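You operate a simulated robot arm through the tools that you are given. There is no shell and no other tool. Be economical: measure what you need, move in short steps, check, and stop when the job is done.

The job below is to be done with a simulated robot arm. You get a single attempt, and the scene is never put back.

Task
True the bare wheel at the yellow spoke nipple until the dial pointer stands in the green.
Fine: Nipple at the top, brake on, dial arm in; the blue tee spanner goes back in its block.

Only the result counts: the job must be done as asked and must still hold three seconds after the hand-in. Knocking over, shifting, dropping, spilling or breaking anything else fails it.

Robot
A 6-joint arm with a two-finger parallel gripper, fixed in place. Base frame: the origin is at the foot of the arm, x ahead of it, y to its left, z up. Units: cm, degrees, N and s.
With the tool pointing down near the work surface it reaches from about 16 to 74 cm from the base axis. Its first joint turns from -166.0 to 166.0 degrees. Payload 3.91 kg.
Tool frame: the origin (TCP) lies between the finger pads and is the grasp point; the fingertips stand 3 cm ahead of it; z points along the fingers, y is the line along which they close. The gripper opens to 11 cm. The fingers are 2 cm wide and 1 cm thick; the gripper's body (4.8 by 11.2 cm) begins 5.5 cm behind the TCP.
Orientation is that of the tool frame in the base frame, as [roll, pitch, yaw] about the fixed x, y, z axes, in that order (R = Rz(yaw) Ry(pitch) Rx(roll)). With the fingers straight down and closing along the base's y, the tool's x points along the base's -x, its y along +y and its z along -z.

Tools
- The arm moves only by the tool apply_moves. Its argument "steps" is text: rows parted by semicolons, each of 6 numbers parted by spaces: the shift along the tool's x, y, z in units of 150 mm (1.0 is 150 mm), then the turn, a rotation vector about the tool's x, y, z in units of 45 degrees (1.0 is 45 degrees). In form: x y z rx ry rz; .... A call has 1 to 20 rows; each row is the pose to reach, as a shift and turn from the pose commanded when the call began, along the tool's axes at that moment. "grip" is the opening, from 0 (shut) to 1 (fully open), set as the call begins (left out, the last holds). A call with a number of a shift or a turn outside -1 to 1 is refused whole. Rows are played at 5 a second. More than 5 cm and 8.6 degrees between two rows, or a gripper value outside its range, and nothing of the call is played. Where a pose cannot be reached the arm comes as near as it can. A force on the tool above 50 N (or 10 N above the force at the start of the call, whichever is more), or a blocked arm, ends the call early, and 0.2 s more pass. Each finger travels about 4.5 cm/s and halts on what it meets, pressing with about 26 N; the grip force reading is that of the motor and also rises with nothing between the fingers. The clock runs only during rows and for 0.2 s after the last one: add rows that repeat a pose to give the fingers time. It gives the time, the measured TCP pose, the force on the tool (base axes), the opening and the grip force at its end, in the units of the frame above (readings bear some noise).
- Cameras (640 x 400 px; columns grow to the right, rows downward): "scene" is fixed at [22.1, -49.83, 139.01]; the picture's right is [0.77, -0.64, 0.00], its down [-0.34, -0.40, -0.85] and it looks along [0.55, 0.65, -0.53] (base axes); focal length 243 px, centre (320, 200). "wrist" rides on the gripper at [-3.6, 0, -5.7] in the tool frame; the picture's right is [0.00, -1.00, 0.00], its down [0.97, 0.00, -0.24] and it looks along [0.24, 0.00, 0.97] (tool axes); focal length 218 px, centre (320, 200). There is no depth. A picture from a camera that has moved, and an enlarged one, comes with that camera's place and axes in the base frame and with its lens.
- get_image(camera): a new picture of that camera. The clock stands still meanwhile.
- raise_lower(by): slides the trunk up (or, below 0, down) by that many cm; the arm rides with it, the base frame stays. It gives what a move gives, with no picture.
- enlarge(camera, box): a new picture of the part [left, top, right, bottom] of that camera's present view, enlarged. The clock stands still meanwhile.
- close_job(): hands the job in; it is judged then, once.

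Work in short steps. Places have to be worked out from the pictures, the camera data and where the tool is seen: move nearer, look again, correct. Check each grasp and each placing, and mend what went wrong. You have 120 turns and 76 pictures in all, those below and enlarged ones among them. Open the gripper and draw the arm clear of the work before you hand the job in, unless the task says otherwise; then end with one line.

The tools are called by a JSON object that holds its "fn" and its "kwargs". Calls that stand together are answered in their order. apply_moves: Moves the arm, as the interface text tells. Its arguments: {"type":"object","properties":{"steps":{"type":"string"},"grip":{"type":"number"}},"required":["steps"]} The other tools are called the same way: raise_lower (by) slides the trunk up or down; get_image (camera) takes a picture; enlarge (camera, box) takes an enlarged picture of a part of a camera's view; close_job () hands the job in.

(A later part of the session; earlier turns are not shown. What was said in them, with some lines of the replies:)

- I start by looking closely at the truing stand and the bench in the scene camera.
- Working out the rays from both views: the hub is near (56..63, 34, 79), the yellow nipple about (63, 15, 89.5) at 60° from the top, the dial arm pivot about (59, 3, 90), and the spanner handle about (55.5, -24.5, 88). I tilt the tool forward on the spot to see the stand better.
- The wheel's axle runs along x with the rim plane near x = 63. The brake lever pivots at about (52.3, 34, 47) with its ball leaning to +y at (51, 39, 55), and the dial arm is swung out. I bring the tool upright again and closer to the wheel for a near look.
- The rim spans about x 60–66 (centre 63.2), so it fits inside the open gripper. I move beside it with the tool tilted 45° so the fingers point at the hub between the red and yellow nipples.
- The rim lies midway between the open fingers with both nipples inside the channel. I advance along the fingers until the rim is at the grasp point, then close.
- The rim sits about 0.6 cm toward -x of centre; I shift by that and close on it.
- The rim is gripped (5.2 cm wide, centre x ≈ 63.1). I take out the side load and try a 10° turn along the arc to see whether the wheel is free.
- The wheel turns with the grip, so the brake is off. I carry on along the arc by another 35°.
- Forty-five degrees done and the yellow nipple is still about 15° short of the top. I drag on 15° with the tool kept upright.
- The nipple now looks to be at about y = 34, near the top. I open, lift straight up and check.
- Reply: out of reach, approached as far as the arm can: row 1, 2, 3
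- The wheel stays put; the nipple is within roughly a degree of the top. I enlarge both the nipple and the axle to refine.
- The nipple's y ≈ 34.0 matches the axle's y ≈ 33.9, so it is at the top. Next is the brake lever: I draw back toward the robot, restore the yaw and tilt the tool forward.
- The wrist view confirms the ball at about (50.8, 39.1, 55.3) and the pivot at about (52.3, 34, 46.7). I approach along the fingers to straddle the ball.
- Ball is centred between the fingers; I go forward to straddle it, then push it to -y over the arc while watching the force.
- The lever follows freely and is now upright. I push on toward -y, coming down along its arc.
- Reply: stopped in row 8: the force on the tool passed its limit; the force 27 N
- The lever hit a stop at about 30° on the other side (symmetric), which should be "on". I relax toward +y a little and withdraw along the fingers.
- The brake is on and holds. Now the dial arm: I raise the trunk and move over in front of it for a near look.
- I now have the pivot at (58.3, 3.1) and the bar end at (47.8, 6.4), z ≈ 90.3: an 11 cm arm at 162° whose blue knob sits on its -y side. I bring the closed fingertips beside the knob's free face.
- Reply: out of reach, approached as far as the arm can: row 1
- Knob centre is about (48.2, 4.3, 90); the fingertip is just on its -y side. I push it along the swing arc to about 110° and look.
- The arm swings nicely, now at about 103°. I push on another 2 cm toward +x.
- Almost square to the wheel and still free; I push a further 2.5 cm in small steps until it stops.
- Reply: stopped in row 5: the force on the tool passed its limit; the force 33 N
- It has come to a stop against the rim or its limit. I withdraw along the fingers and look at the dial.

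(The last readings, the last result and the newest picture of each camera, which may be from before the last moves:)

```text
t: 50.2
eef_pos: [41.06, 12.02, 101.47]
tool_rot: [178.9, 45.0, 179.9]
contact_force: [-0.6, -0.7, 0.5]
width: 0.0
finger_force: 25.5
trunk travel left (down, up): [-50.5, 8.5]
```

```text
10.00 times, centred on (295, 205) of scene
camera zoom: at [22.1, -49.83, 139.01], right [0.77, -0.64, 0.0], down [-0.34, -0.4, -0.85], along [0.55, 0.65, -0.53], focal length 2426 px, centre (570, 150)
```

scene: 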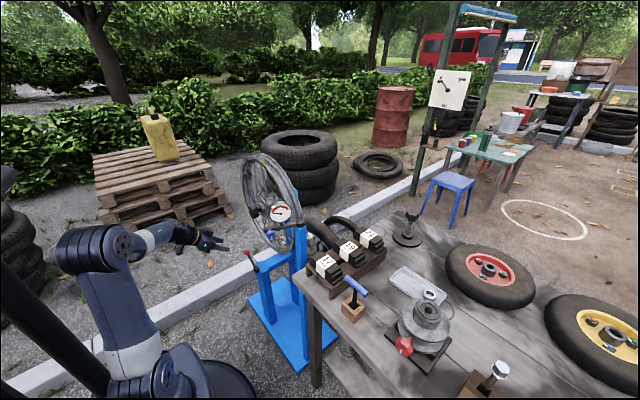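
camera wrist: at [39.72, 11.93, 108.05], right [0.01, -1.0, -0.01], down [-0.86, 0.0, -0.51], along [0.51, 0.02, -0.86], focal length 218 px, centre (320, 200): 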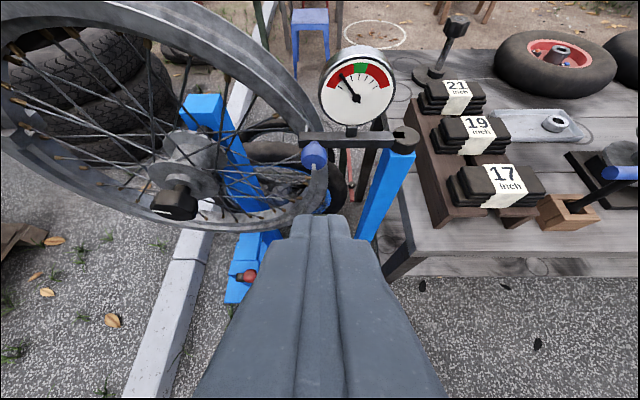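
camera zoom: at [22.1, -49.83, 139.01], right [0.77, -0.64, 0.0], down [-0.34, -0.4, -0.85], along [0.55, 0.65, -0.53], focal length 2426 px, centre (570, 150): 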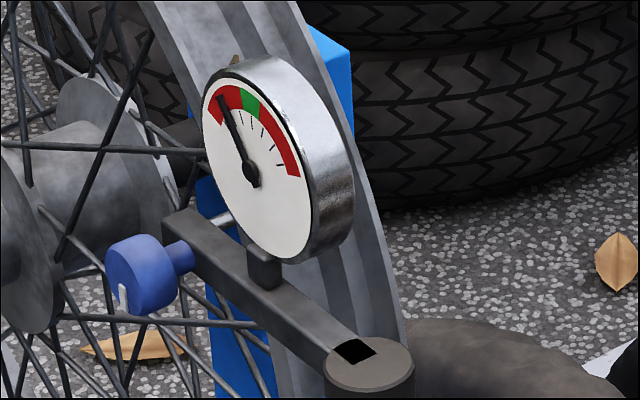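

The dial arm is in and its pointer is live: left of the green, in the red. Now the spanner: I bring the tool upright, turn so the fingers close along x, and go above the handle.

{"fn": "apply_moves", "kwargs": {"steps": "-0.1 -0.1 -0.04 0 0.16 0; -0.2 -0.2 -0.08 0 0.32 0; -0.3 -0.3 -0.12 0 0.48 0; -0.4 -0.4 -0.16 0 0.64 0; -0.5 -0.55 -0.2 0 0.82 0; -0.613 -0.667 -0.236 0 1 0; -0.613 -0.667 -0.236 0 1 0", "grip": 0.6}}

{"fn": "apply_moves", "kwargs": {"steps": "-0.05 -0.16 0 0 0 0.17; -0.1 -0.32 0 0 0 0.34; -0.16 -0.48 0 0 0 0.51; -0.22 -0.64 0 0 0 0.68; -0.28 -0.8 0 0 0 0.85; -0.333 -0.933 0 0 0 1; -0.333 -0.933 0 0 0 1"}}

{"fn": "apply_moves", "kwargs": {"steps": "-0.14 -0.05 0 0 0 0.17; -0.28 -0.11 0 0 0 0.34; -0.43 -0.17 0 0 0 0.51; -0.57 -0.22 0 0 0 0.68; -0.71 -0.28 0 0 0 0.85; -0.85 -0.33 0 0 0 1; -0.85 -0.33 0 0 0 1"}}

{"fn": "get_image", "kwargs": {"camera": "wrist"}}

```text
t: 51.9
eef_pos: [45.7, -2.79, 108.59]
tool_rot: [-165.0, 2.0, -178.1]
contact_force: [0.2, -0.2, 0.2]
width: 6.58
finger_force: 0.0
out of reach, approached as far as the arm can: row 1, 3, 4, 5, 6, 7
trunk travel left (down, up): [-50.5, 8.5]
```

```text
t: 53.5
eef_pos: [50.85, -16.1, 112.4]
tool_rot: [-169.5, 12.8, 137.6]
contact_force: [0.1, 0.3, 0.7]
width: 6.61
finger_force: 0.0
out of reach, approached as far as the arm can: row 6
trunk travel left (down, up): [-50.5, 8.5]
```

```text
t: 55.0
eef_pos: [56.84, -27.73, 115.85]
tool_rot: [179.2, 18.1, 91.1]
contact_force: [1.1, -0.1, -0.2]
width: 6.59
finger_force: 0.1
out of reach, approached as far as the arm can: row 1, 2, 3, 4, 5, 6, 7
trunk travel left (down, up): [-50.5, 8.5]
```

```text
33 pictures are left
camera wrist: at [56.84, -29.52, 122.35], right [-1.0, -0.02, -0.01], down [-0.02, 1.0, -0.07], along [0.01, -0.07, -1.0], focal length 218 px, centre (320, 200)
```

wrist: 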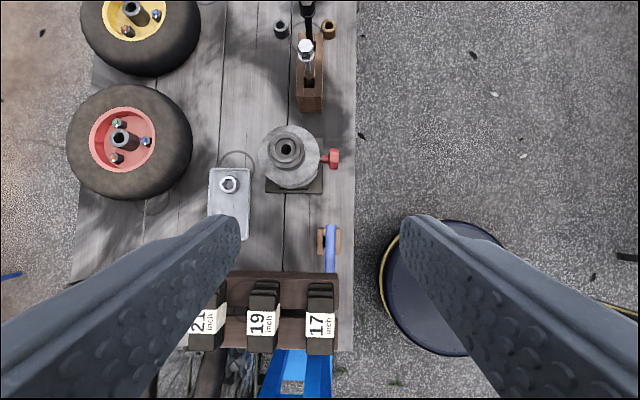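

The arm reports a reach limit and the tool hangs 18° off vertical. I hold the commanded pose for a moment to see whether it settles.

{"fn": "apply_moves", "kwargs": {"steps": "0 0 0 0 0 0; 0 0 0 0 0 0; 0 0 0.1 0 0 0; 0 0 0.1 0 0 0"}}

{"fn": "get_image", "kwargs": {"camera": "scene"}}

```text
t: 56.0
eef_pos: [56.84, -28.22, 114.44]
tool_rot: [179.2, 18.1, 91.2]
contact_force: [0.4, 0.2, 0.0]
width: 6.59
finger_force: 0.1
trunk travel left (down, up): [-50.5, 8.5]
```

```text
32 pictures are left
```

scene: 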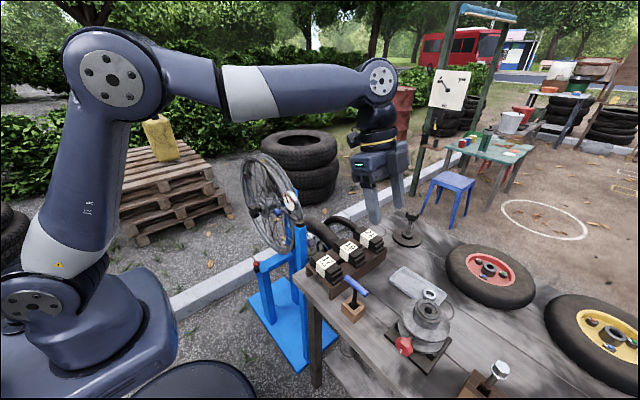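

The arm holds steadily; it had brushed a joint limit in between. I level the tool and centre above the spanner handle at (55.4, -24.5).

{"fn": "apply_moves", "kwargs": {"steps": "0.09 -0.03 0.08 0.005 0.1 0.01; 0.18 -0.06 0.16 0.01 0.2 0.015; 0.27 -0.08 0.25 0.015 0.3 0.02; 0.367 -0.096 0.33 0.018 0.402 0.027; 0.367 -0.096 0.33 0.018 0.402 0.027"}}

{"fn": "get_image", "kwargs": {"camera": "wrist"}}

```text
t: 57.2
eef_pos: [55.41, -25.04, 109.23]
tool_rot: [-177.1, 16.0, 90.7]
contact_force: [0.9, 1.2, -0.6]
width: 6.61
finger_force: 0.0
out of reach, approached as far as the arm can: row 1, 2, 3, 4, 5
trunk travel left (down, up): [-50.5, 8.5]
```

```text
31 pictures are left
camera wrist: at [55.79, -26.95, 115.64], right [-1.0, 0.0, 0.05], down [0.0, 1.0, -0.04], along [-0.05, -0.04, -1.0], focal length 218 px, centre (320, 200)
```

wrist: 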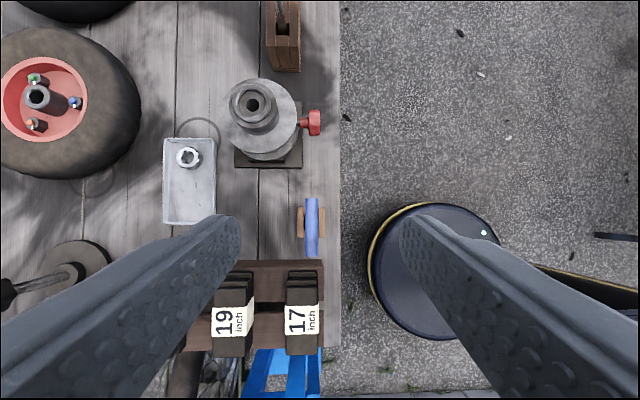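

The residual sideways tilt of ~16° in one direction, whatever the position, suggests the forearm roll sits at its limit after the wrist passed its straight-through point while pitched 45°. I'll go back to where the tool lines up with the forearm (about (40, 0, 103), pitched 45°) and unwind it there; first half of the way now.

{"fn": "apply_moves", "kwargs": {"steps": "0.136 -0.13 0.024 -0.08 0 0; 0.272 -0.26 0.048 -0.16 0 0; 0.408 -0.39 0.072 -0.24 0 0; 0.544 -0.52 0.096 -0.32 0 0; 0.68 -0.65 0.12 -0.39 0 0; 0.68 -0.65 0.12 -0.39 0 0"}}

```text
t: 58.6
eef_pos: [45.63, -15.31, 104.88]
tool_rot: [165.2, 16.5, 90.5]
contact_force: [0.1, 0.3, 0.7]
width: 6.59
finger_force: 0.1
out of reach, approached as far as the arm can: row 2, 3, 4, 5, 6
trunk travel left (down, up): [-50.5, 8.5]
```

Continuing to the unwinding position, tilting a bit further forward and right.

{"fn": "apply_moves", "kwargs": {"steps": "0.1 -0.137 -0.007 -0.08 -0.028 0; 0.2 -0.274 -0.015 -0.16 -0.057 0; 0.3 -0.411 -0.022 -0.24 -0.085 0; 0.4 -0.55 -0.03 -0.32 -0.114 0; 0.514 -0.687 -0.037 -0.4 -0.142 0; 0.514 -0.687 -0.037 -0.4 -0.142 0"}}

```text
t: 60.0
eef_pos: [35.3, -8.75, 100.6]
tool_rot: [146.3, 21.8, 88.0]
contact_force: [-0.5, -0.4, -0.1]
width: 6.57
finger_force: 0.0
trunk travel left (down, up): [-50.5, 8.5]
```

Reached cleanly without a warning. Now I sweep the tool direction round the right side of the forearm axis to above it.

{"fn": "apply_moves", "kwargs": {"steps": "-0.03 0.1 -0.01 -0.08 -0.024 0; -0.06 0.2 -0.02 -0.16 -0.048 0; -0.095 0.309 -0.032 -0.238 -0.073 0; -0.07 0.4 -0.06 -0.31 -0.052 0; -0.04 0.5 -0.09 -0.39 -0.03 0; -0.01 0.6 -0.12 -0.47 -0.005 0; 0.027 0.703 -0.156 -0.555 0.021 0; 0.1 0.735 -0.18 -0.584 0.084 0; 0.18 0.767 -0.21 -0.613 0.147 0; 0.26 0.8 -0.237 -0.642 0.21 0; 0.338 0.831 -0.263 -0.671 0.272 0; 0.338 0.831 -0.263 -0.671 0.272 0; 0.338 0.831 -0.263 -0.671 0.272 0"}}

{"fn": "get_image", "kwargs": {"camera": "scene"}}

```text
t: 62.9
eef_pos: [43.67, -0.53, 108.51]
tool_rot: [118.8, 13.6, 97.3]
contact_force: [-0.8, 0.5, 0.3]
width: 6.62
finger_force: 0.1
trunk travel left (down, up): [-50.5, 8.5]
```

```text
30 pictures are left
```

scene: 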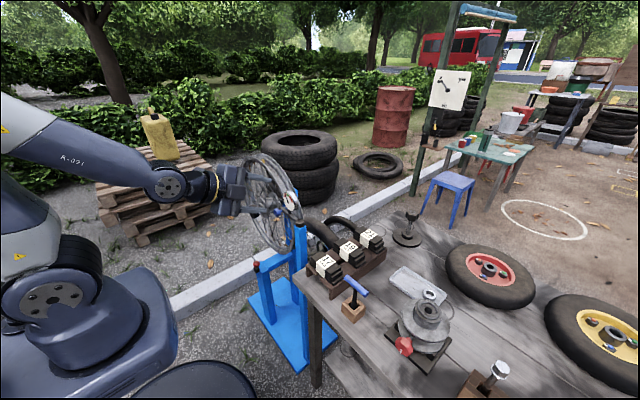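

The tool is now above the forearm line (forearm ≈45° down, tool ≈28° down). I take it straight down through the forearm axis.

{"fn": "apply_moves", "kwargs": {"steps": "0.054 -0.196 -0.013 0.15 0.041 0; 0.1 -0.362 -0.042 0.278 0.077 0; 0.159 -0.577 -0.111 0.45 0.124 0; 0.159 -0.577 -0.111 0.45 0.124 0; 0.208 -0.755 -0.196 0.6 0.166 0; 0.247 -0.899 -0.286 0.728 0.201 0; 0.247 -0.899 -0.286 0.728 0.201 0"}}

```text
t: 64.5
eef_pos: [33.33, -0.37, 98.18]
tool_rot: [152.9, 7.1, 103.6]
contact_force: [-0.2, -0.4, 0.7]
width: 6.61
finger_force: 0.0
trunk travel left (down, up): [-50.5, 8.5]
```

It passed through without any warning. I level the tool fully while moving up toward the spanner.

{"fn": "apply_moves", "kwargs": {"steps": "-0.14 0.12 -0.1 0.12 0.033 0; -0.28 0.24 -0.2 0.24 0.066 0; -0.42 0.36 -0.3 0.36 0.098 0; -0.56 0.49 -0.4 0.48 0.131 0; -0.69 0.61 -0.497 0.6 0.164 0; -0.69 0.61 -0.497 0.6 0.164 0"}}

```text
t: 65.8
eef_pos: [40.21, -8.1, 110.12]
tool_rot: [179.9, 0.0, 105.2]
contact_force: [1.0, 0.5, 0.0]
width: 6.62
finger_force: 0.1
trunk travel left (down, up): [-50.5, 8.5]
```

The tool is vertical again and the limit is gone. I move over the spanner handle with the fingers closing along x.

{"fn": "apply_moves", "kwargs": {"steps": "-0.16 0.09 0.04 0 0 0.085; -0.33 0.17 0.08 0 0 0.17; -0.5 0.26 0.12 0 0 0.255; -0.66 0.347 0.167 0 0 0.338; -0.66 0.347 0.167 0 0 0.338"}}

{"fn": "apply_moves", "kwargs": {"steps": "-0.18 0.17 0.1 0 0 0; -0.36 0.34 0.2 0 0 0; -0.547 0.507 0.3 0 0 0; -0.547 0.507 0.3 0 0 0"}}

{"fn": "get_image", "kwargs": {"camera": "wrist"}}

```text
t: 67.0
eef_pos: [47.52, -16.17, 107.4]
tool_rot: [180.0, 0.0, 90.1]
contact_force: [-0.6, 0.3, -0.4]
width: 6.63
finger_force: 0.0
trunk travel left (down, up): [-50.5, 8.5]
```

```text
t: 68.0
eef_pos: [55.37, -24.36, 103.06]
tool_rot: [-179.9, 0.0, 90.1]
contact_force: [-0.5, -1.3, -0.7]
width: 6.59
finger_force: 0.2
trunk travel left (down, up): [-50.5, 8.5]
```

```text
29 pictures are left
camera wrist: at [55.46, -28.05, 108.72], right [-1.0, 0.0, 0.0], down [0.0, 0.97, 0.24], along [0.0, 0.24, -0.97], focal length 218 px, centre (320, 200)
```

wrist: 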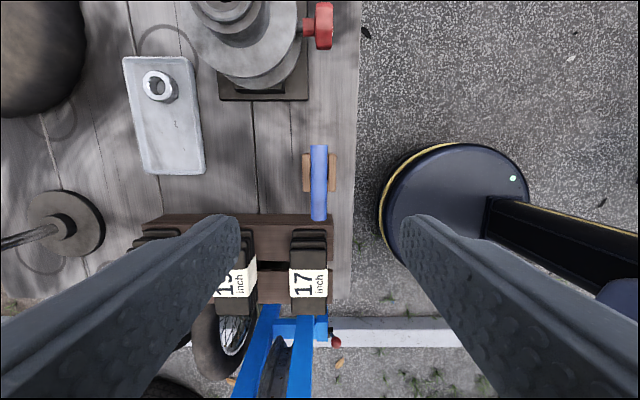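

The handle centre is at (55.6, -24.6, ~88). I descend astride it.

{"fn": "apply_moves", "kwargs": {"steps": "-0.016 0.012 0.25 0 0 0; -0.016 0.012 0.5 0 0 0; -0.016 0.012 0.75 0 0 0; -0.016 0.012 0.9 0 0 0; -0.016 0.012 0.98 0 0 0; -0.016 0.012 0.98 0 0 0"}}

{"fn": "enlarge", "kwargs": {"camera": "scene", "box": [310, 255, 400, 325]}}

{"fn": "get_image", "kwargs": {"camera": "wrist"}}

```text
t: 69.5
eef_pos: [55.63, -24.48, 88.42]
tool_rot: [179.9, 0.0, 90.1]
contact_force: [0.3, -0.3, -0.3]
width: 6.61
finger_force: 0.0
trunk travel left (down, up): [-50.5, 8.5]
```

```text
5.71 times, centred on (355, 290) of scene
camera zoom: at [22.1, -49.83, 139.01], right [0.77, -0.64, 0.0], down [-0.34, -0.4, -0.85], along [0.55, 0.65, -0.53], focal length 1386 px, centre (120, -314)
```

zoom: 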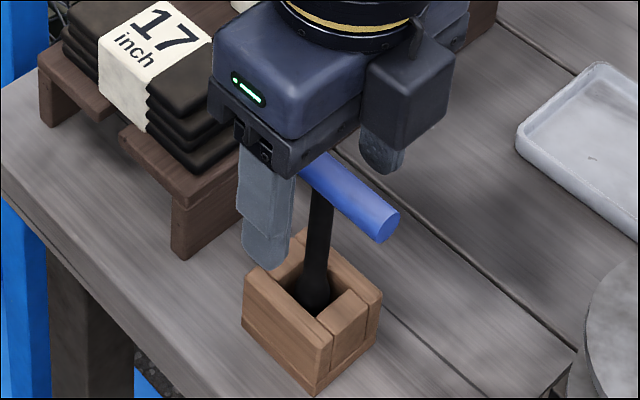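

```text
27 pictures are left
camera wrist: at [55.62, -28.17, 94.1], right [-1.0, 0.0, 0.0], down [0.0, 0.97, 0.24], along [0.0, 0.24, -0.97], focal length 218 px, centre (320, 200)
```

wrist: 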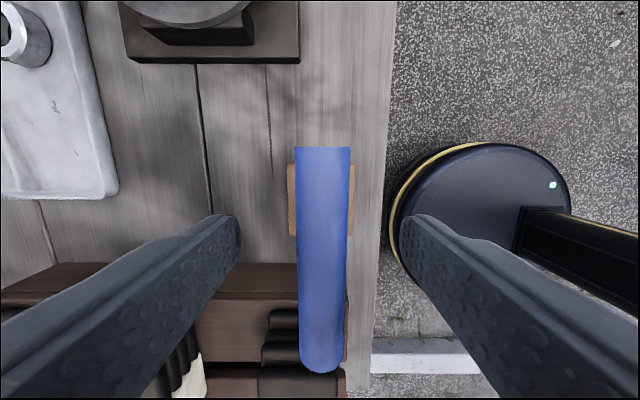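

The handle lies centrally between the fingers. I close on it.

{"fn": "apply_moves", "kwargs": {"steps": "-0.01 0 0.02 0 0 0; -0.01 0 0.02 0 0 0; -0.01 0 0.02 0 0 0; -0.01 0 0.02 0 0 0; -0.01 0 0.02 0 0 0; -0.01 0 0.02 0 0 0; -0.01 0 0.02 0 0 0", "grip": 0}}

{"fn": "apply_moves", "kwargs": {"steps": "0 0 -0.05 0 0 0; 0 0 -0.15 0 0 0; 0 0 -0.3 0 0 0; 0 0 -0.5 0 0 0; 0 0 -0.7 0 0 0; 0 0 -0.9 0 0 0;  0 0 -1 0 0 0"}}

{"fn": "get_image", "kwargs": {"camera": "scene"}}

```text
t: 71.0
eef_pos: [55.61, -24.67, 88.14]
tool_rot: [180.0, 0.0, 90.2]
contact_force: [-0.6, -0.1, -0.2]
width: 1.44
finger_force: 26.2
trunk travel left (down, up): [-50.5, 8.5]
```

```text
t: 72.7
eef_pos: [55.63, -24.76, 103.21]
tool_rot: [-180.0, -0.1, 90.1]
contact_force: [0.5, 0.2, -1.2]
width: 1.44
finger_force: 25.9
trunk travel left (down, up): [-50.5, 8.5]
```

```text
26 pictures are left
```

scene: 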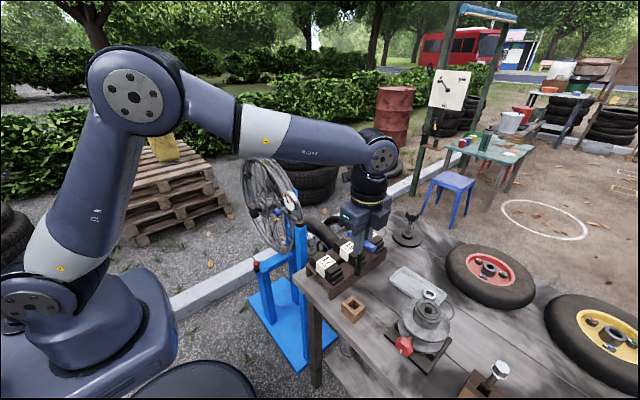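

The spanner is out and the block stayed put. I enlarge to see how the spanner hangs and its length.

{"fn": "enlarge", "kwargs": {"camera": "scene", "box": [320, 190, 420, 320]}}

{"fn": "enlarge", "kwargs": {"camera": "wrist", "box": [240, 100, 400, 400]}}

```text
3.08 times, centred on (370, 255) of scene
camera zoom: at [22.1, -49.83, 139.01], right [0.77, -0.64, 0.0], down [-0.34, -0.4, -0.85], along [0.55, 0.65, -0.53], focal length 746 px, centre (166, 31)
```

zoom: 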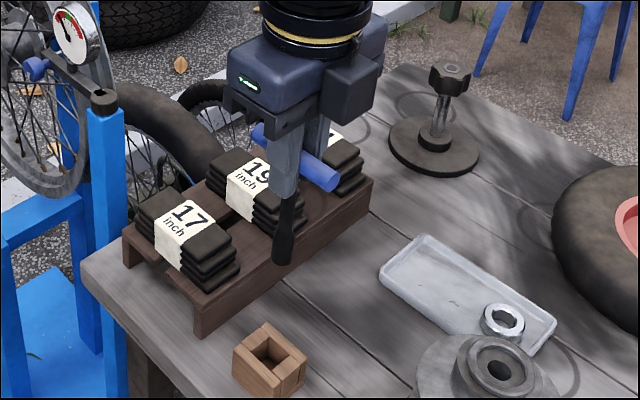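

```text
1.33 times, centred on (320, 250) of wrist
camera zoom: at [55.64, -28.36, 108.8], right [-1.0, 0.0, 0.0], down [0.0, 0.97, 0.24], along [0.0, 0.24, -0.97], focal length 291 px, centre (320, 133)
```

zoom: 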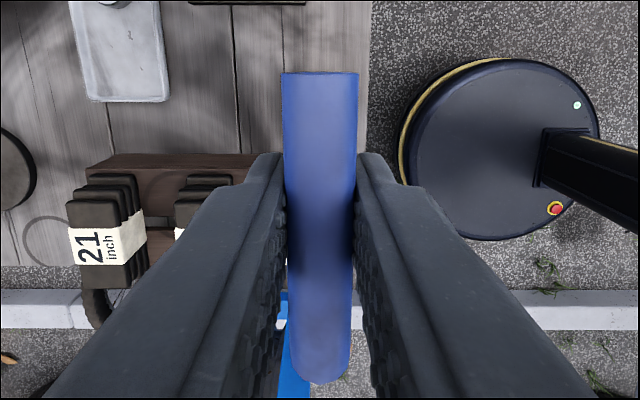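

The spanner hangs straight; its tip is about 11.2 cm below the TCP. I raise the trunk 8 cm for reach and carry it, tip well above everything, toward the wheel.

{"fn": "raise_lower", "kwargs": {"by": 8}}

{"fn": "apply_moves", "kwargs": {"steps": "0 0 -0.2 0 0 0; 0.1 -0.04 -0.433 0 0 0; 0.3 -0.1 -0.433 0 0 0; 0.5 -0.14 -0.433 0 0 0; 0.7 -0.18 -0.433 0 0 0; 0.9 -0.22 -0.433 0 0 0; 1 -0.24 -0.433 0 0 0"}}

{"fn": "apply_moves", "kwargs": {"steps": "0.2 0 0 0 0 0; 0.4 0 0 0 0 0; 0.6 0 0 0 0 0; 0.8 0 0 0 0 0; 1 0 0 0 0 0; 1 0 0 0 0 0"}}

{"fn": "apply_moves", "kwargs": {"steps": "0.2 0.04 0 0 0 0; 0.4 0.08 0 0 0 0; 0.6 0.12 0 0 0 0; 0.8 0.16 0 0 0 0; 1 0.2 0 0 0 0; 1 0.2 0 0 0 0"}}

```text
t: 73.8
eef_pos: [55.62, -24.74, 111.24]
tool_rot: [-180.0, 0.1, 90.0]
contact_force: [-0.8, -0.4, -1.7]
width: 1.47
finger_force: 25.5
trunk travel left (down, up): [-58.5, 0.5]
```

```text
t: 75.4
eef_pos: [51.9, -9.79, 117.41]
tool_rot: [179.9, 0.1, 90.1]
contact_force: [0.2, -0.1, -1.3]
width: 1.47
finger_force: 25.2
trunk travel left (down, up): [-58.5, 0.5]
```

```text
t: 76.8
eef_pos: [51.91, 5.12, 117.64]
tool_rot: [-180.0, 0.1, 90.1]
contact_force: [-0.1, 0.2, -2.3]
width: 1.48
finger_force: 25.8
trunk travel left (down, up): [-58.5, 0.5]
```

```text
t: 78.2
eef_pos: [54.74, 20.41, 117.42]
tool_rot: [-179.9, 0.2, 90.1]
contact_force: [0.5, 0.1, -1.8]
width: 1.46
finger_force: 25.9
trunk travel left (down, up): [-58.5, 0.5]
```

No reach warnings. I go on to above the nipple at (63.05, 33.9), tip about 2 cm above it.

{"fn": "apply_moves", "kwargs": {"steps": "0.18 0.11 0.03 0 0 0; 0.36 0.22 0.06 0 0 0; 0.54 0.33 0.09 0 0 0; 0.72 0.44 0.12 0 0 0; 0.9 0.553 0.147 0 0 0; 0.9 0.553 0.147 0 0 0; 0.9 0.553 0.147 0 0 0"}}

{"fn": "get_image", "kwargs": {"camera": "wrist"}}

{"fn": "enlarge", "kwargs": {"camera": "scene", "box": [240, 120, 300, 170]}}

```text
t: 79.8
eef_pos: [63.08, 33.78, 115.31]
tool_rot: [-179.9, 0.1, 90.0]
contact_force: [1.2, 0.5, -0.4]
width: 1.48
finger_force: 25.2
trunk travel left (down, up): [-58.5, 0.5]
```

```text
23 pictures are left
camera wrist: at [63.18, 30.22, 121.04], right [-1.0, 0.0, 0.0], down [0.0, 0.97, 0.24], along [0.0, 0.24, -0.97], focal length 218 px, centre (320, 200)
```

wrist: 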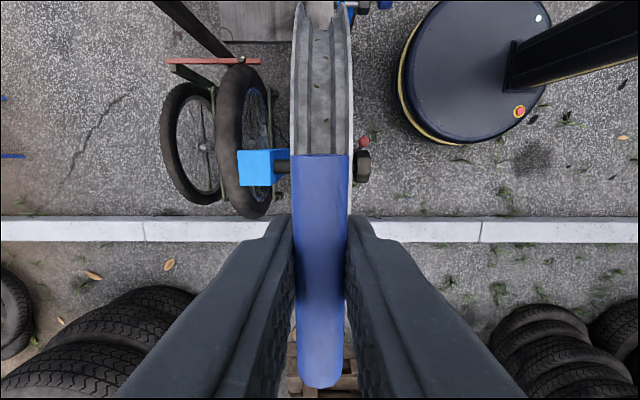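

```text
8.00 times, centred on (270, 145) of scene
camera zoom: at [22.1, -49.83, 139.01], right [0.77, -0.64, 0.0], down [-0.34, -0.4, -0.85], along [0.55, 0.65, -0.53], focal length 1940 px, centre (720, 640)
```

zoom: 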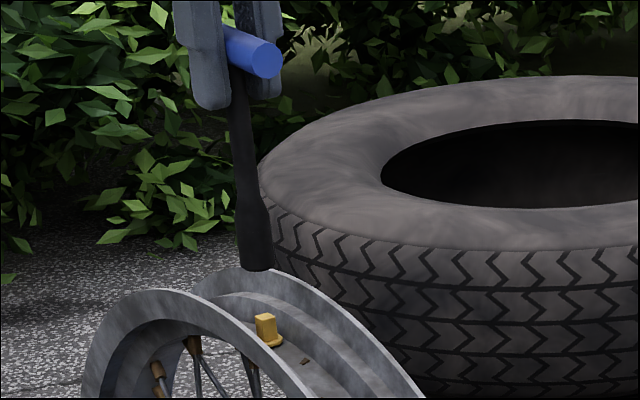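

The tip hangs exactly over the nipple in the scene view, about 2.7 cm above its top (z ≈ 101.4). I lower slowly, watching the force.

{"fn": "apply_moves", "kwargs": {"steps": "0 0 0.06 0 0 0; 0 0 0.12 0 0 0; 0 0 0.16 0 0 0; 0 0 0.18 0 0 0; 0 0 0.195 0 0 0; 0 0 0.21 0 0 0; 0 0 0.21 0 0 0"}}

{"fn": "enlarge", "kwargs": {"camera": "scene", "box": [245, 135, 295, 170]}}

```text
t: 81.4
eef_pos: [63.24, 33.73, 112.23]
tool_rot: [179.9, 0.1, 90.1]
contact_force: [-0.9, -2.4, -0.6]
width: 1.45
finger_force: 25.7
trunk travel left (down, up): [-58.5, 0.5]
```

```text
11.43 times, centred on (270, 152) of scene
camera zoom: at [22.1, -49.83, 139.01], right [0.77, -0.64, 0.0], down [-0.34, -0.4, -0.85], along [0.55, 0.65, -0.53], focal length 2772 px, centre (891, 743)
```

zoom: 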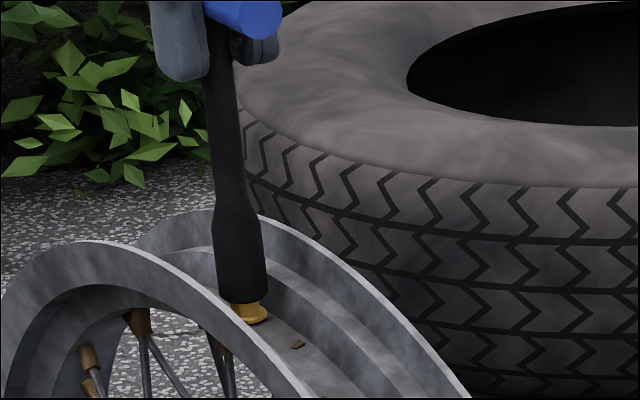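

The socket appears to have started over the square. I lower another centimetre gently.

{"fn": "apply_moves", "kwargs": {"steps": "0 0 0.015 0 0 0; 0 0 0.03 0 0 0; 0 0 0.045 0 0 0; 0 0 0.055 0 0 0; 0 0 0.055 0 0 0"}}

{"fn": "enlarge", "kwargs": {"camera": "scene", "box": [245, 135, 295, 170]}}

```text
t: 82.6
eef_pos: [63.26, 33.78, 111.4]
tool_rot: [179.9, 0.0, 90.1]
contact_force: [-0.7, 0.0, 3.6]
width: 1.46
finger_force: 26.2
trunk travel left (down, up): [-58.5, 0.5]
```

```text
11.43 times, centred on (270, 152) of scene
camera zoom: at [22.1, -49.83, 139.01], right [0.77, -0.64, 0.0], down [-0.34, -0.4, -0.85], along [0.55, 0.65, -0.53], focal length 2772 px, centre (891, 743)
```

zoom: 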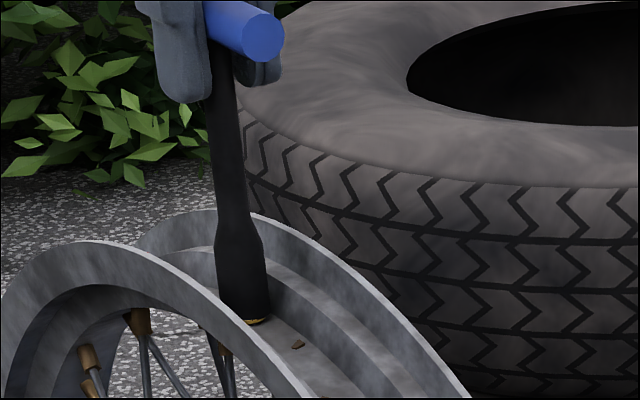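

Seated. I read the dial, then try a 30° turn.

{"fn": "apply_moves", "kwargs": {"steps": "0 0 0 0 0 0.11; 0 0 0 0 0 0.22; 0 0 0 0 0 0.33; 0 0 0 0 0 0.44; 0 0 0 0 0 0.55; 0 0 0 0 0 0.67; 0 0 0 0 0 0.67"}}

{"fn": "enlarge", "kwargs": {"camera": "scene", "box": [270, 180, 320, 220]}}

```text
t: 84.2
eef_pos: [63.1, 33.85, 111.56]
tool_rot: [179.8, 0.0, 59.9]
contact_force: [-5.9, -6.6, 4.7]
width: 1.47
finger_force: 26.2
trunk travel left (down, up): [-58.5, 0.5]
```

```text
10.00 times, centred on (295, 200) of scene
camera zoom: at [22.1, -49.83, 139.01], right [0.77, -0.64, 0.0], down [-0.34, -0.4, -0.85], along [0.55, 0.65, -0.53], focal length 2426 px, centre (570, 200)
```

zoom: 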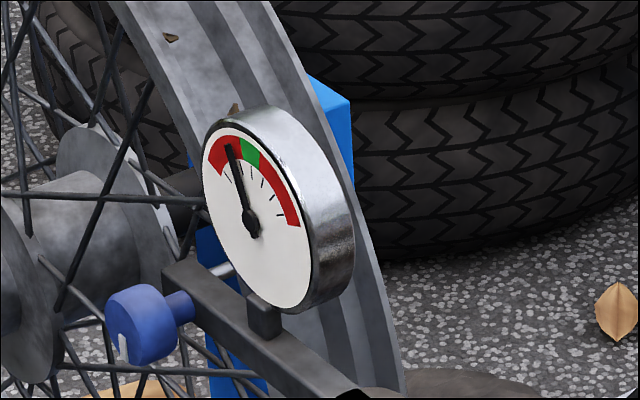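

The pointer moved a little toward the green: right direction. I turn a further 40°.

{"fn": "apply_moves", "kwargs": {"steps": "0 0 0 0 0 0.11; 0 0 0 0 0 0.22; 0 0 0 0 0 0.33; 0 0 0 0 0 0.44; 0 0 0 0 0 0.55; 0 0 0 0 0 0.67; 0 0 0 0 0 0.78; 0 0 0 0 0 0.89; 0 0 0 0 0 0.89"}}

{"fn": "enlarge", "kwargs": {"camera": "scene", "box": [270, 180, 320, 220]}}

```text
t: 86.2
eef_pos: [63.16, 33.75, 111.6]
tool_rot: [180.0, -0.1, 38.1]
contact_force: [-6.7, -0.9, 1.6]
width: 1.46
finger_force: 26.1
out of reach, approached as far as the arm can: row 5, 6, 7, 8, 9
trunk travel left (down, up): [-58.5, 0.5]
```

```text
10.00 times, centred on (295, 200) of scene
camera zoom: at [22.1, -49.83, 139.01], right [0.77, -0.64, 0.0], down [-0.34, -0.4, -0.85], along [0.55, 0.65, -0.53], focal length 2426 px, centre (570, 200)
```

zoom: 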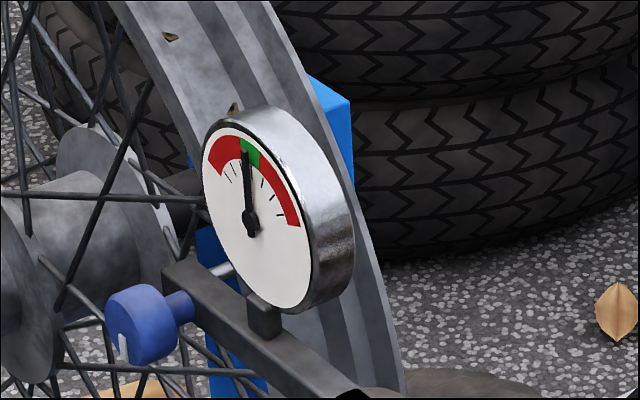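

The pointer just entered the green and the wrist reached its turning limit. I enlarge further to judge the margin.

{"fn": "enlarge", "kwargs": {"camera": "scene", "box": [283, 188, 303, 204]}}

```text
16.00 times, centred on (293, 196) of scene
camera zoom: at [22.1, -49.83, 139.01], right [0.77, -0.64, 0.0], down [-0.34, -0.4, -0.85], along [0.55, 0.65, -0.53], focal length 3881 px, centre (752, 264)
```

zoom: 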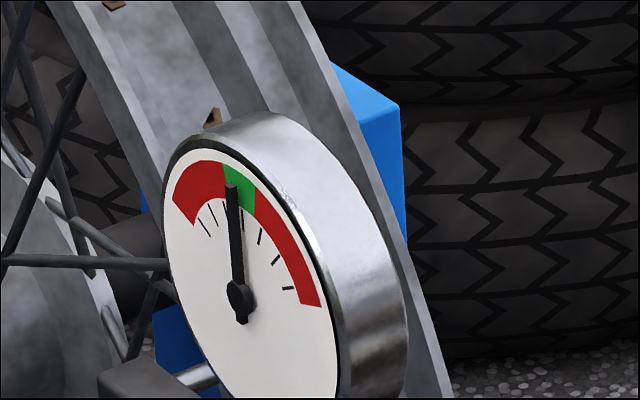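

The pointer is inside the green (and parallax makes it look further left than it is). I lift the spanner straight off.

{"fn": "apply_moves", "kwargs": {"steps": "0 0 -0.05 0 0 0; 0 0 -0.1 0 0 0; 0 0 -0.15 0 0 0; 0 0 -0.2 0 0 0; 0 0 -0.26 0 0 0; 0 0 -0.26 0 0 0"}}

{"fn": "enlarge", "kwargs": {"camera": "scene", "box": [245, 120, 325, 220]}}

```text
t: 87.6
eef_pos: [63.16, 33.74, 115.28]
tool_rot: [180.0, 0.0, 38.1]
contact_force: [-0.1, 0.0, -1.9]
width: 1.48
finger_force: 25.9
trunk travel left (down, up): [-58.5, 0.5]
```

```text
4.00 times, centred on (285, 170) of scene
camera zoom: at [22.1, -49.83, 139.01], right [0.77, -0.64, 0.0], down [-0.34, -0.4, -0.85], along [0.55, 0.65, -0.53], focal length 970 px, centre (460, 320)
```

zoom: 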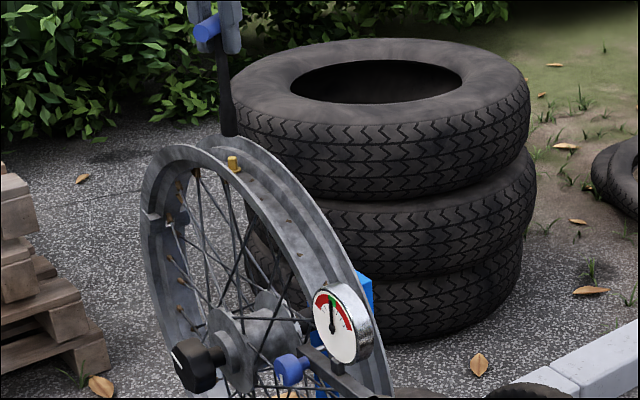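

With the parallax taken out the pointer stands about mid-green, and the nipple and arm are unchanged. I carry the spanner back toward its block, turning back to the original yaw.

{"fn": "apply_moves", "kwargs": {"steps": "-0.16 0.06 -0.025 0 0 -0.1; -0.33 0.12 -0.05 0 0 -0.2; -0.5 0.18 -0.08 0 0 -0.3; -0.66 0.245 -0.1 0 0 -0.4; -0.83 0.305 -0.125 0 0 -0.5; -0.99 0.367 -0.147 0 0 -0.6; -0.99 0.367 -0.147 0 0 -0.6"}}

{"fn": "apply_moves", "kwargs": {"steps": "-0.16 0.04 0 0 0 -0.09; -0.33 0.08 0 0 0 -0.18; -0.5 0.12 0 0 0 -0.27; -0.66 0.165 0 0 0 -0.36; -0.83 0.205 0 0 0 -0.45; -1 0.247 0 0 0 -0.553; -1 0.247 0 0 0 -0.553"}}

```text
t: 89.2
eef_pos: [54.95, 20.35, 117.86]
tool_rot: [180.0, 0.1, 65.2]
contact_force: [0.5, -0.7, -1.1]
width: 1.47
finger_force: 26.1
trunk travel left (down, up): [-58.5, 0.5]
```

```text
t: 90.8
eef_pos: [51.86, 4.87, 117.49]
tool_rot: [180.0, 0.0, 90.1]
contact_force: [-1.1, -0.7, -1.1]
width: 1.48
finger_force: 25.8
trunk travel left (down, up): [-58.5, 0.5]
```

No warnings. On to above the block, then the trunk back down 8 cm.

{"fn": "apply_moves", "kwargs": {"steps": "-0.2 0 0 0 0 0; -0.4 0 0 0 0 0; -0.6 0.03 0 0 0 0; -0.8 0.08 0 0 0 0; -0.983 0.125 0 0 0 0; -0.983 0.125 0 0 0 0"}}

{"fn": "apply_moves", "kwargs": {"steps": "-0.2 0.03 0 0 0 0; -0.4 0.06 0 0 0 0; -0.6 0.09 0 0 0 0; -0.8 0.11 0 0 0 0; -0.985 0.125 0 0 0 0; -0.985 0.125 0 0 0 0"}}

{"fn": "raise_lower", "kwargs": {"by": -8}}

{"fn": "get_image", "kwargs": {"camera": "wrist"}}

{"fn": "enlarge", "kwargs": {"camera": "scene", "box": [320, 190, 420, 320]}}

```text
t: 92.2
eef_pos: [53.61, -9.64, 117.32]
tool_rot: [-180.0, 0.1, 90.0]
contact_force: [0.6, -0.3, -0.4]
width: 1.46
finger_force: 25.9
trunk travel left (down, up): [-58.5, 0.5]
```

```text
t: 93.6
eef_pos: [55.56, -24.31, 117.43]
tool_rot: [-180.0, -0.2, 90.0]
contact_force: [-0.7, 0.0, -1.8]
width: 1.45
finger_force: 25.7
trunk travel left (down, up): [-58.5, 0.5]
```

```text
t: 94.8
eef_pos: [55.71, -24.42, 109.53]
tool_rot: [-179.9, 0.0, 89.9]
contact_force: [1.4, -0.3, -1.1]
width: 1.46
finger_force: 26.4
trunk travel left (down, up): [-50.5, 8.5]
```

```text
15 pictures are left
camera wrist: at [55.73, -27.93, 115.1], right [-1.0, 0.0, 0.0], down [0.0, 0.97, 0.24], along [0.0, 0.24, -0.97], focal length 218 px, centre (320, 200)
```

wrist: 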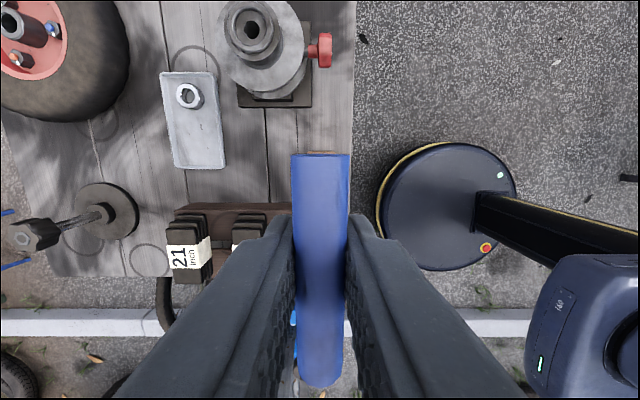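

```text
3.08 times, centred on (370, 255) of scene
camera zoom: at [22.1, -49.83, 139.01], right [0.77, -0.64, 0.0], down [-0.34, -0.4, -0.85], along [0.55, 0.65, -0.53], focal length 746 px, centre (166, 31)
```

zoom: 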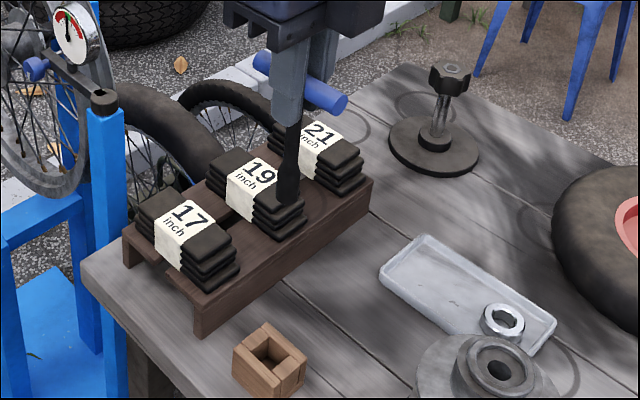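

Slightly off in y (+0.3 cm); I correct, descend most of the way, and check over the block.

{"fn": "apply_moves", "kwargs": {"steps": "-0.02 0 0.2 0 0 0; -0.02 0 0.4 0 0 0; -0.02 0 0.6 0 0 0; -0.02 0 0.73 0 0 0; -0.02 0 0.73 0 0 0"}}

{"fn": "enlarge", "kwargs": {"camera": "scene", "box": [320, 255, 400, 325]}}

```text
t: 96.0
eef_pos: [55.87, -24.5, 98.67]
tool_rot: [-180.0, 0.0, 90.0]
contact_force: [-0.2, 0.3, -1.3]
width: 1.45
finger_force: 25.7
trunk travel left (down, up): [-50.5, 8.5]
```

```text
5.71 times, centred on (360, 290) of scene
camera zoom: at [22.1, -49.83, 139.01], right [0.77, -0.64, 0.0], down [-0.34, -0.4, -0.85], along [0.55, 0.65, -0.53], focal length 1386 px, centre (91, -314)
```

zoom: 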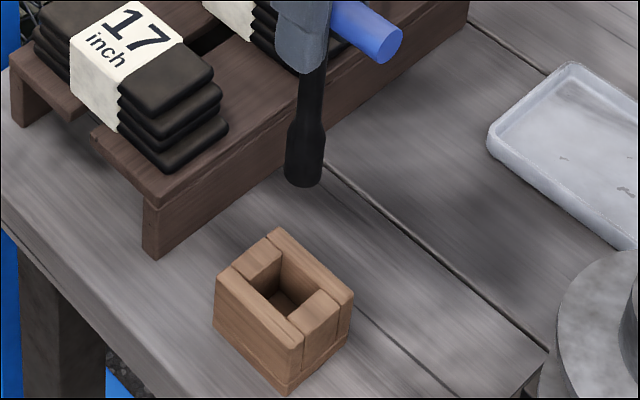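

The tip would land about 0.27 cm too far toward +x; I correct that and go down to just above the hole.

{"fn": "apply_moves", "kwargs": {"steps": "0 -0.02 0.1 0 0 0; 0 -0.02 0.22 0 0 0; 0 -0.02 0.34 0 0 0; 0 -0.02 0.4 0 0 0; 0 -0.02 0.4 0 0 0"}}

{"fn": "enlarge", "kwargs": {"camera": "scene", "box": [330, 270, 380, 320]}}

```text
t: 97.2
eef_pos: [55.41, -24.56, 92.52]
tool_rot: [180.0, 0.0, 90.1]
contact_force: [0.2, -0.8, -0.8]
width: 1.45
finger_force: 25.9
trunk travel left (down, up): [-50.5, 8.5]
```

```text
8.00 times, centred on (355, 295) of scene
camera zoom: at [22.1, -49.83, 139.01], right [0.77, -0.64, 0.0], down [-0.34, -0.4, -0.85], along [0.55, 0.65, -0.53], focal length 1940 px, centre (40, -560)
```

zoom: 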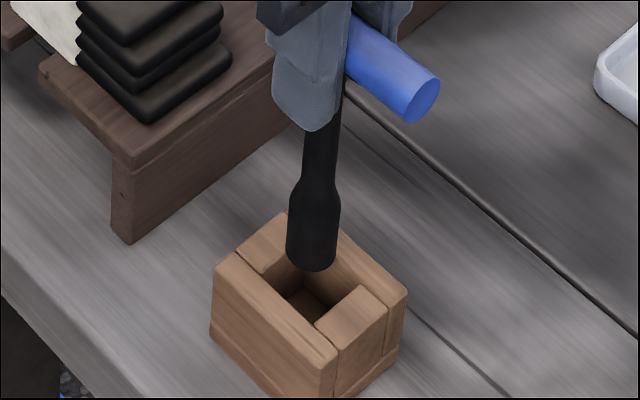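

Nicely over the hole. I lower it into the block with a hair of correction, slowly.

{"fn": "apply_moves", "kwargs": {"steps": "0 0.008 0.06 0 0 0; 0 0.008 0.12 0 0 0; 0 0.008 0.17 0 0 0; 0 0.008 0.22 0 0 0; 0 0.008 0.255 0 0 0; 0 0.008 0.28 0 0 0; 0 0.008 0.28 0 0 0"}}

{"fn": "enlarge", "kwargs": {"camera": "scene", "box": [330, 270, 380, 320]}}

```text
t: 98.8
eef_pos: [55.49, -24.58, 88.32]
tool_rot: [-179.9, 0.1, 90.0]
contact_force: [0.1, -0.2, -1.1]
width: 1.47
finger_force: 25.9
trunk travel left (down, up): [-50.5, 8.5]
```

```text
8.00 times, centred on (355, 295) of scene
camera zoom: at [22.1, -49.83, 139.01], right [0.77, -0.64, 0.0], down [-0.34, -0.4, -0.85], along [0.55, 0.65, -0.53], focal length 1940 px, centre (40, -560)
```

zoom: 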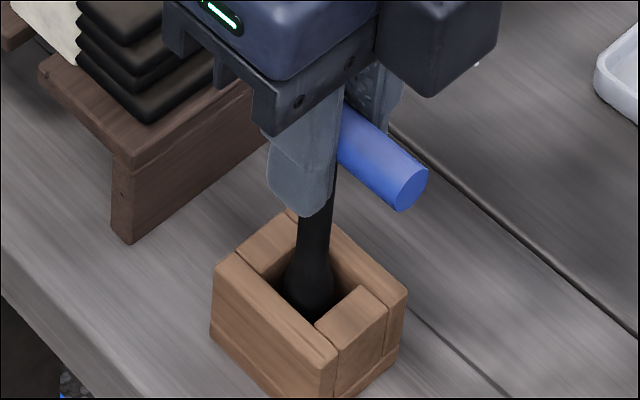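

It is inside the block with almost no force; I lower the last 2–3 mm, open, and draw straight up.

{"fn": "apply_moves", "kwargs": {"steps": "0 0 0.007 0 0 0; 0 0 0.014 0 0 0; 0 0 0.014 0 0 0"}}

{"fn": "apply_moves", "kwargs": {"steps": "0 0 0 0 0 0; 0 0 0 0 0 0; 0 0 0 0 0 0; 0 0 0 0 0 0; 0 0 0 0 0 0", "grip": 0.6}}

{"fn": "apply_moves", "kwargs": {"steps": "0 0 -0.15 0 0 0; 0 0 -0.3 0 0 0; 0 0 -0.5 0 0 0; 0 0 -0.7 0 0 0; 0 0 -0.9 0 0 0; 0 0 -1 0 0 0; 0 0 -1 0 0 0"}}

{"fn": "get_image", "kwargs": {"camera": "scene"}}

{"fn": "enlarge", "kwargs": {"camera": "scene", "box": [330, 270, 380, 320]}}

{"fn": "enlarge", "kwargs": {"camera": "scene", "box": [283, 188, 303, 204]}}

```text
t: 99.6
eef_pos: [55.53, -24.67, 88.1]
tool_rot: [179.9, 0.0, 90.1]
contact_force: [0.6, -1.0, 2.4]
width: 1.48
finger_force: 26.1
trunk travel left (down, up): [-50.5, 8.5]
```

```text
t: 100.8
eef_pos: [55.43, -24.64, 88.05]
tool_rot: [180.0, 0.0, 90.0]
contact_force: [0.1, -1.1, 0.3]
width: 6.61
finger_force: 0.1
trunk travel left (down, up): [-50.5, 8.5]
```

```text
t: 102.4
eef_pos: [55.51, -24.65, 102.96]
tool_rot: [-179.9, 0.0, 90.1]
contact_force: [-0.7, 0.2, 0.6]
width: 6.6
finger_force: 0.1
trunk travel left (down, up): [-50.5, 8.5]
```

```text
10 pictures are left
```

scene: 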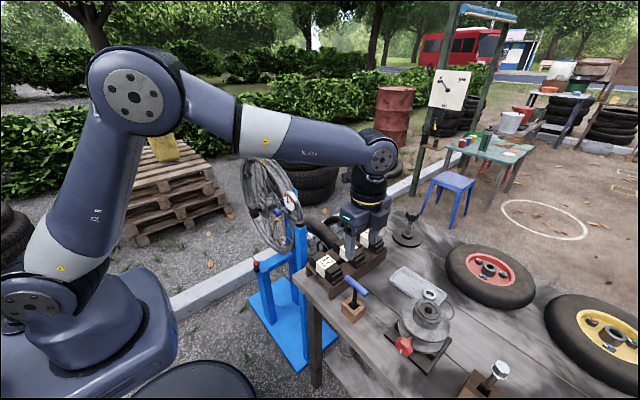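

```text
8.00 times, centred on (355, 295) of scene
camera zoom: at [22.1, -49.83, 139.01], right [0.77, -0.64, 0.0], down [-0.34, -0.4, -0.85], along [0.55, 0.65, -0.53], focal length 1940 px, centre (40, -560)
```

zoom: 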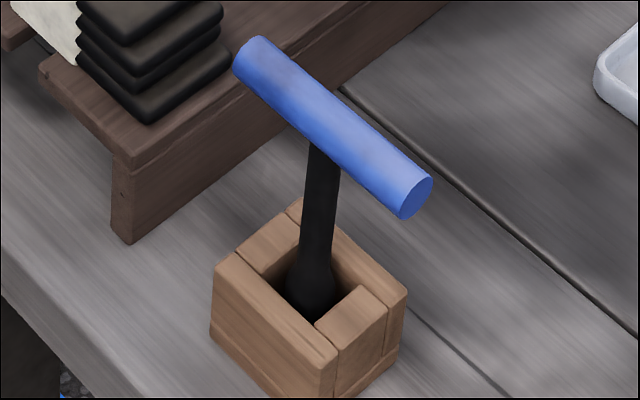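

```text
16.00 times, centred on (293, 196) of scene
camera zoom: at [22.1, -49.83, 139.01], right [0.77, -0.64, 0.0], down [-0.34, -0.4, -0.85], along [0.55, 0.65, -0.53], focal length 3881 px, centre (752, 264)
```

zoom: 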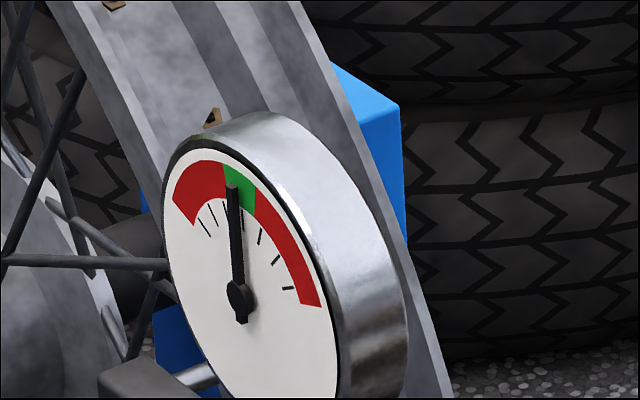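

The spanner stands in its block and the pointer is in the green. I draw back clear of the work and take one head-on look at the dial to be sure.

{"fn": "apply_moves", "kwargs": {"steps": "0.14 -0.14 -0.1 -0.06 0 0; 0.28 -0.28 -0.2 -0.12 0 0; 0.43 -0.43 -0.3 -0.19 0 0; 0.57 -0.57 -0.4 -0.25 0 0; 0.71 -0.71 -0.5 -0.32 0 0; 0.85 -0.85 -0.5 -0.38 0 0; 1 -1 -0.5 -0.45 0 0; 1 -1 -0.5 -0.45 0 0", "grip": 1}}

{"fn": "apply_moves", "kwargs": {"steps": "0.2 0 0 -0.1 0 0; 0.4 0 0 -0.2 0 0; 0.6 0 0 -0.3 0 0; 0.8 0 0 -0.4 0 0; 1 0 0 -0.5 0 0; 1 0 0 -0.5 0 0"}}

{"fn": "get_image", "kwargs": {"camera": "wrist"}}

```text
t: 104.2
eef_pos: [40.52, -9.62, 110.57]
tool_rot: [159.7, -0.1, 90.0]
contact_force: [-0.9, 0.6, 0.5]
width: 11.02
finger_force: 0.1
trunk travel left (down, up): [-50.5, 8.5]
```

```text
t: 105.6
eef_pos: [40.51, 5.49, 110.78]
tool_rot: [137.3, 0.0, 90.1]
contact_force: [0.0, 0.2, 0.0]
width: 11.0
finger_force: 0.1
trunk travel left (down, up): [-50.5, 8.5]
```

```text
7 pictures are left
camera wrist: at [36.72, 1.91, 114.82], right [-0.73, 0.0, -0.68], down [-0.16, 0.97, 0.18], along [0.66, 0.24, -0.71], focal length 218 px, centre (320, 200)
```

wrist: 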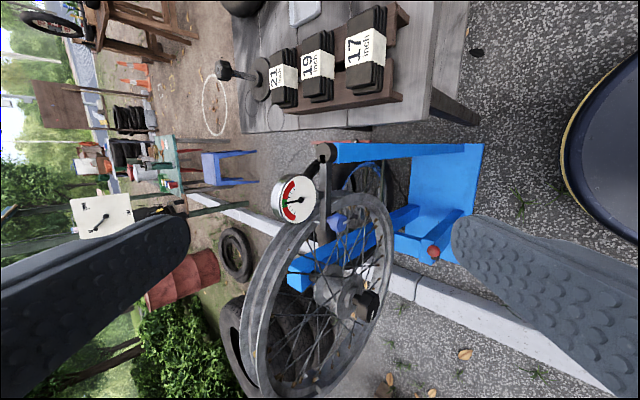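

{"fn": "enlarge", "kwargs": {"camera": "wrist", "box": [268, 170, 328, 225]}}

{"fn": "enlarge", "kwargs": {"camera": "scene", "box": [230, 140, 330, 280]}}

```text
7.27 times, centred on (298, 198) of wrist
camera zoom: at [36.72, 1.91, 114.82], right [-0.73, 0.0, -0.68], down [-0.16, 0.97, 0.18], along [0.66, 0.24, -0.71], focal length 1587 px, centre (480, 218)
```

zoom: 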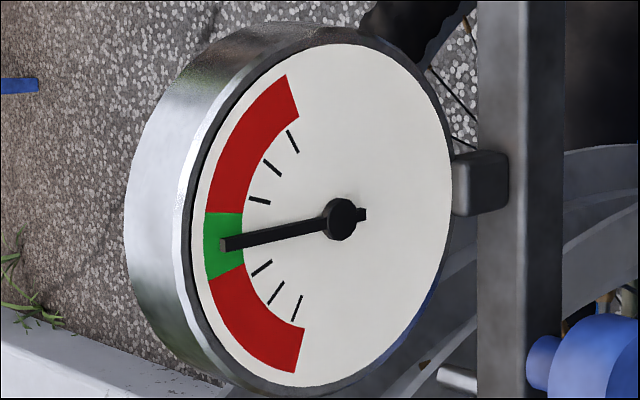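

```text
2.86 times, centred on (280, 210) of scene
camera zoom: at [22.1, -49.83, 139.01], right [0.77, -0.64, 0.0], down [-0.34, -0.4, -0.85], along [0.55, 0.65, -0.53], focal length 693 px, centre (434, 171)
```

zoom: 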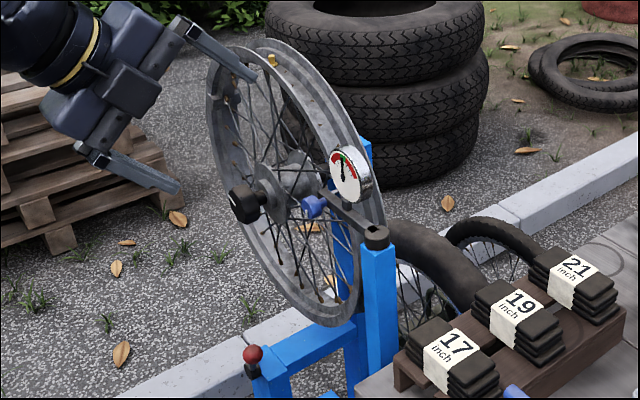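

The pointer is in the middle of the green. The nipple is at the top, the brake is on, the dial arm is in, the spanner is in its block and the gripper is open and clear. I hand in.

{"fn": "close_job", "kwargs": {}}

```text
The job is handed in.
```

I trued the wheel at the yellow nipple until the dial pointer stood mid-green, with the nipple at the top, brake on and dial arm in, and I put the blue tee spanner back in its block.
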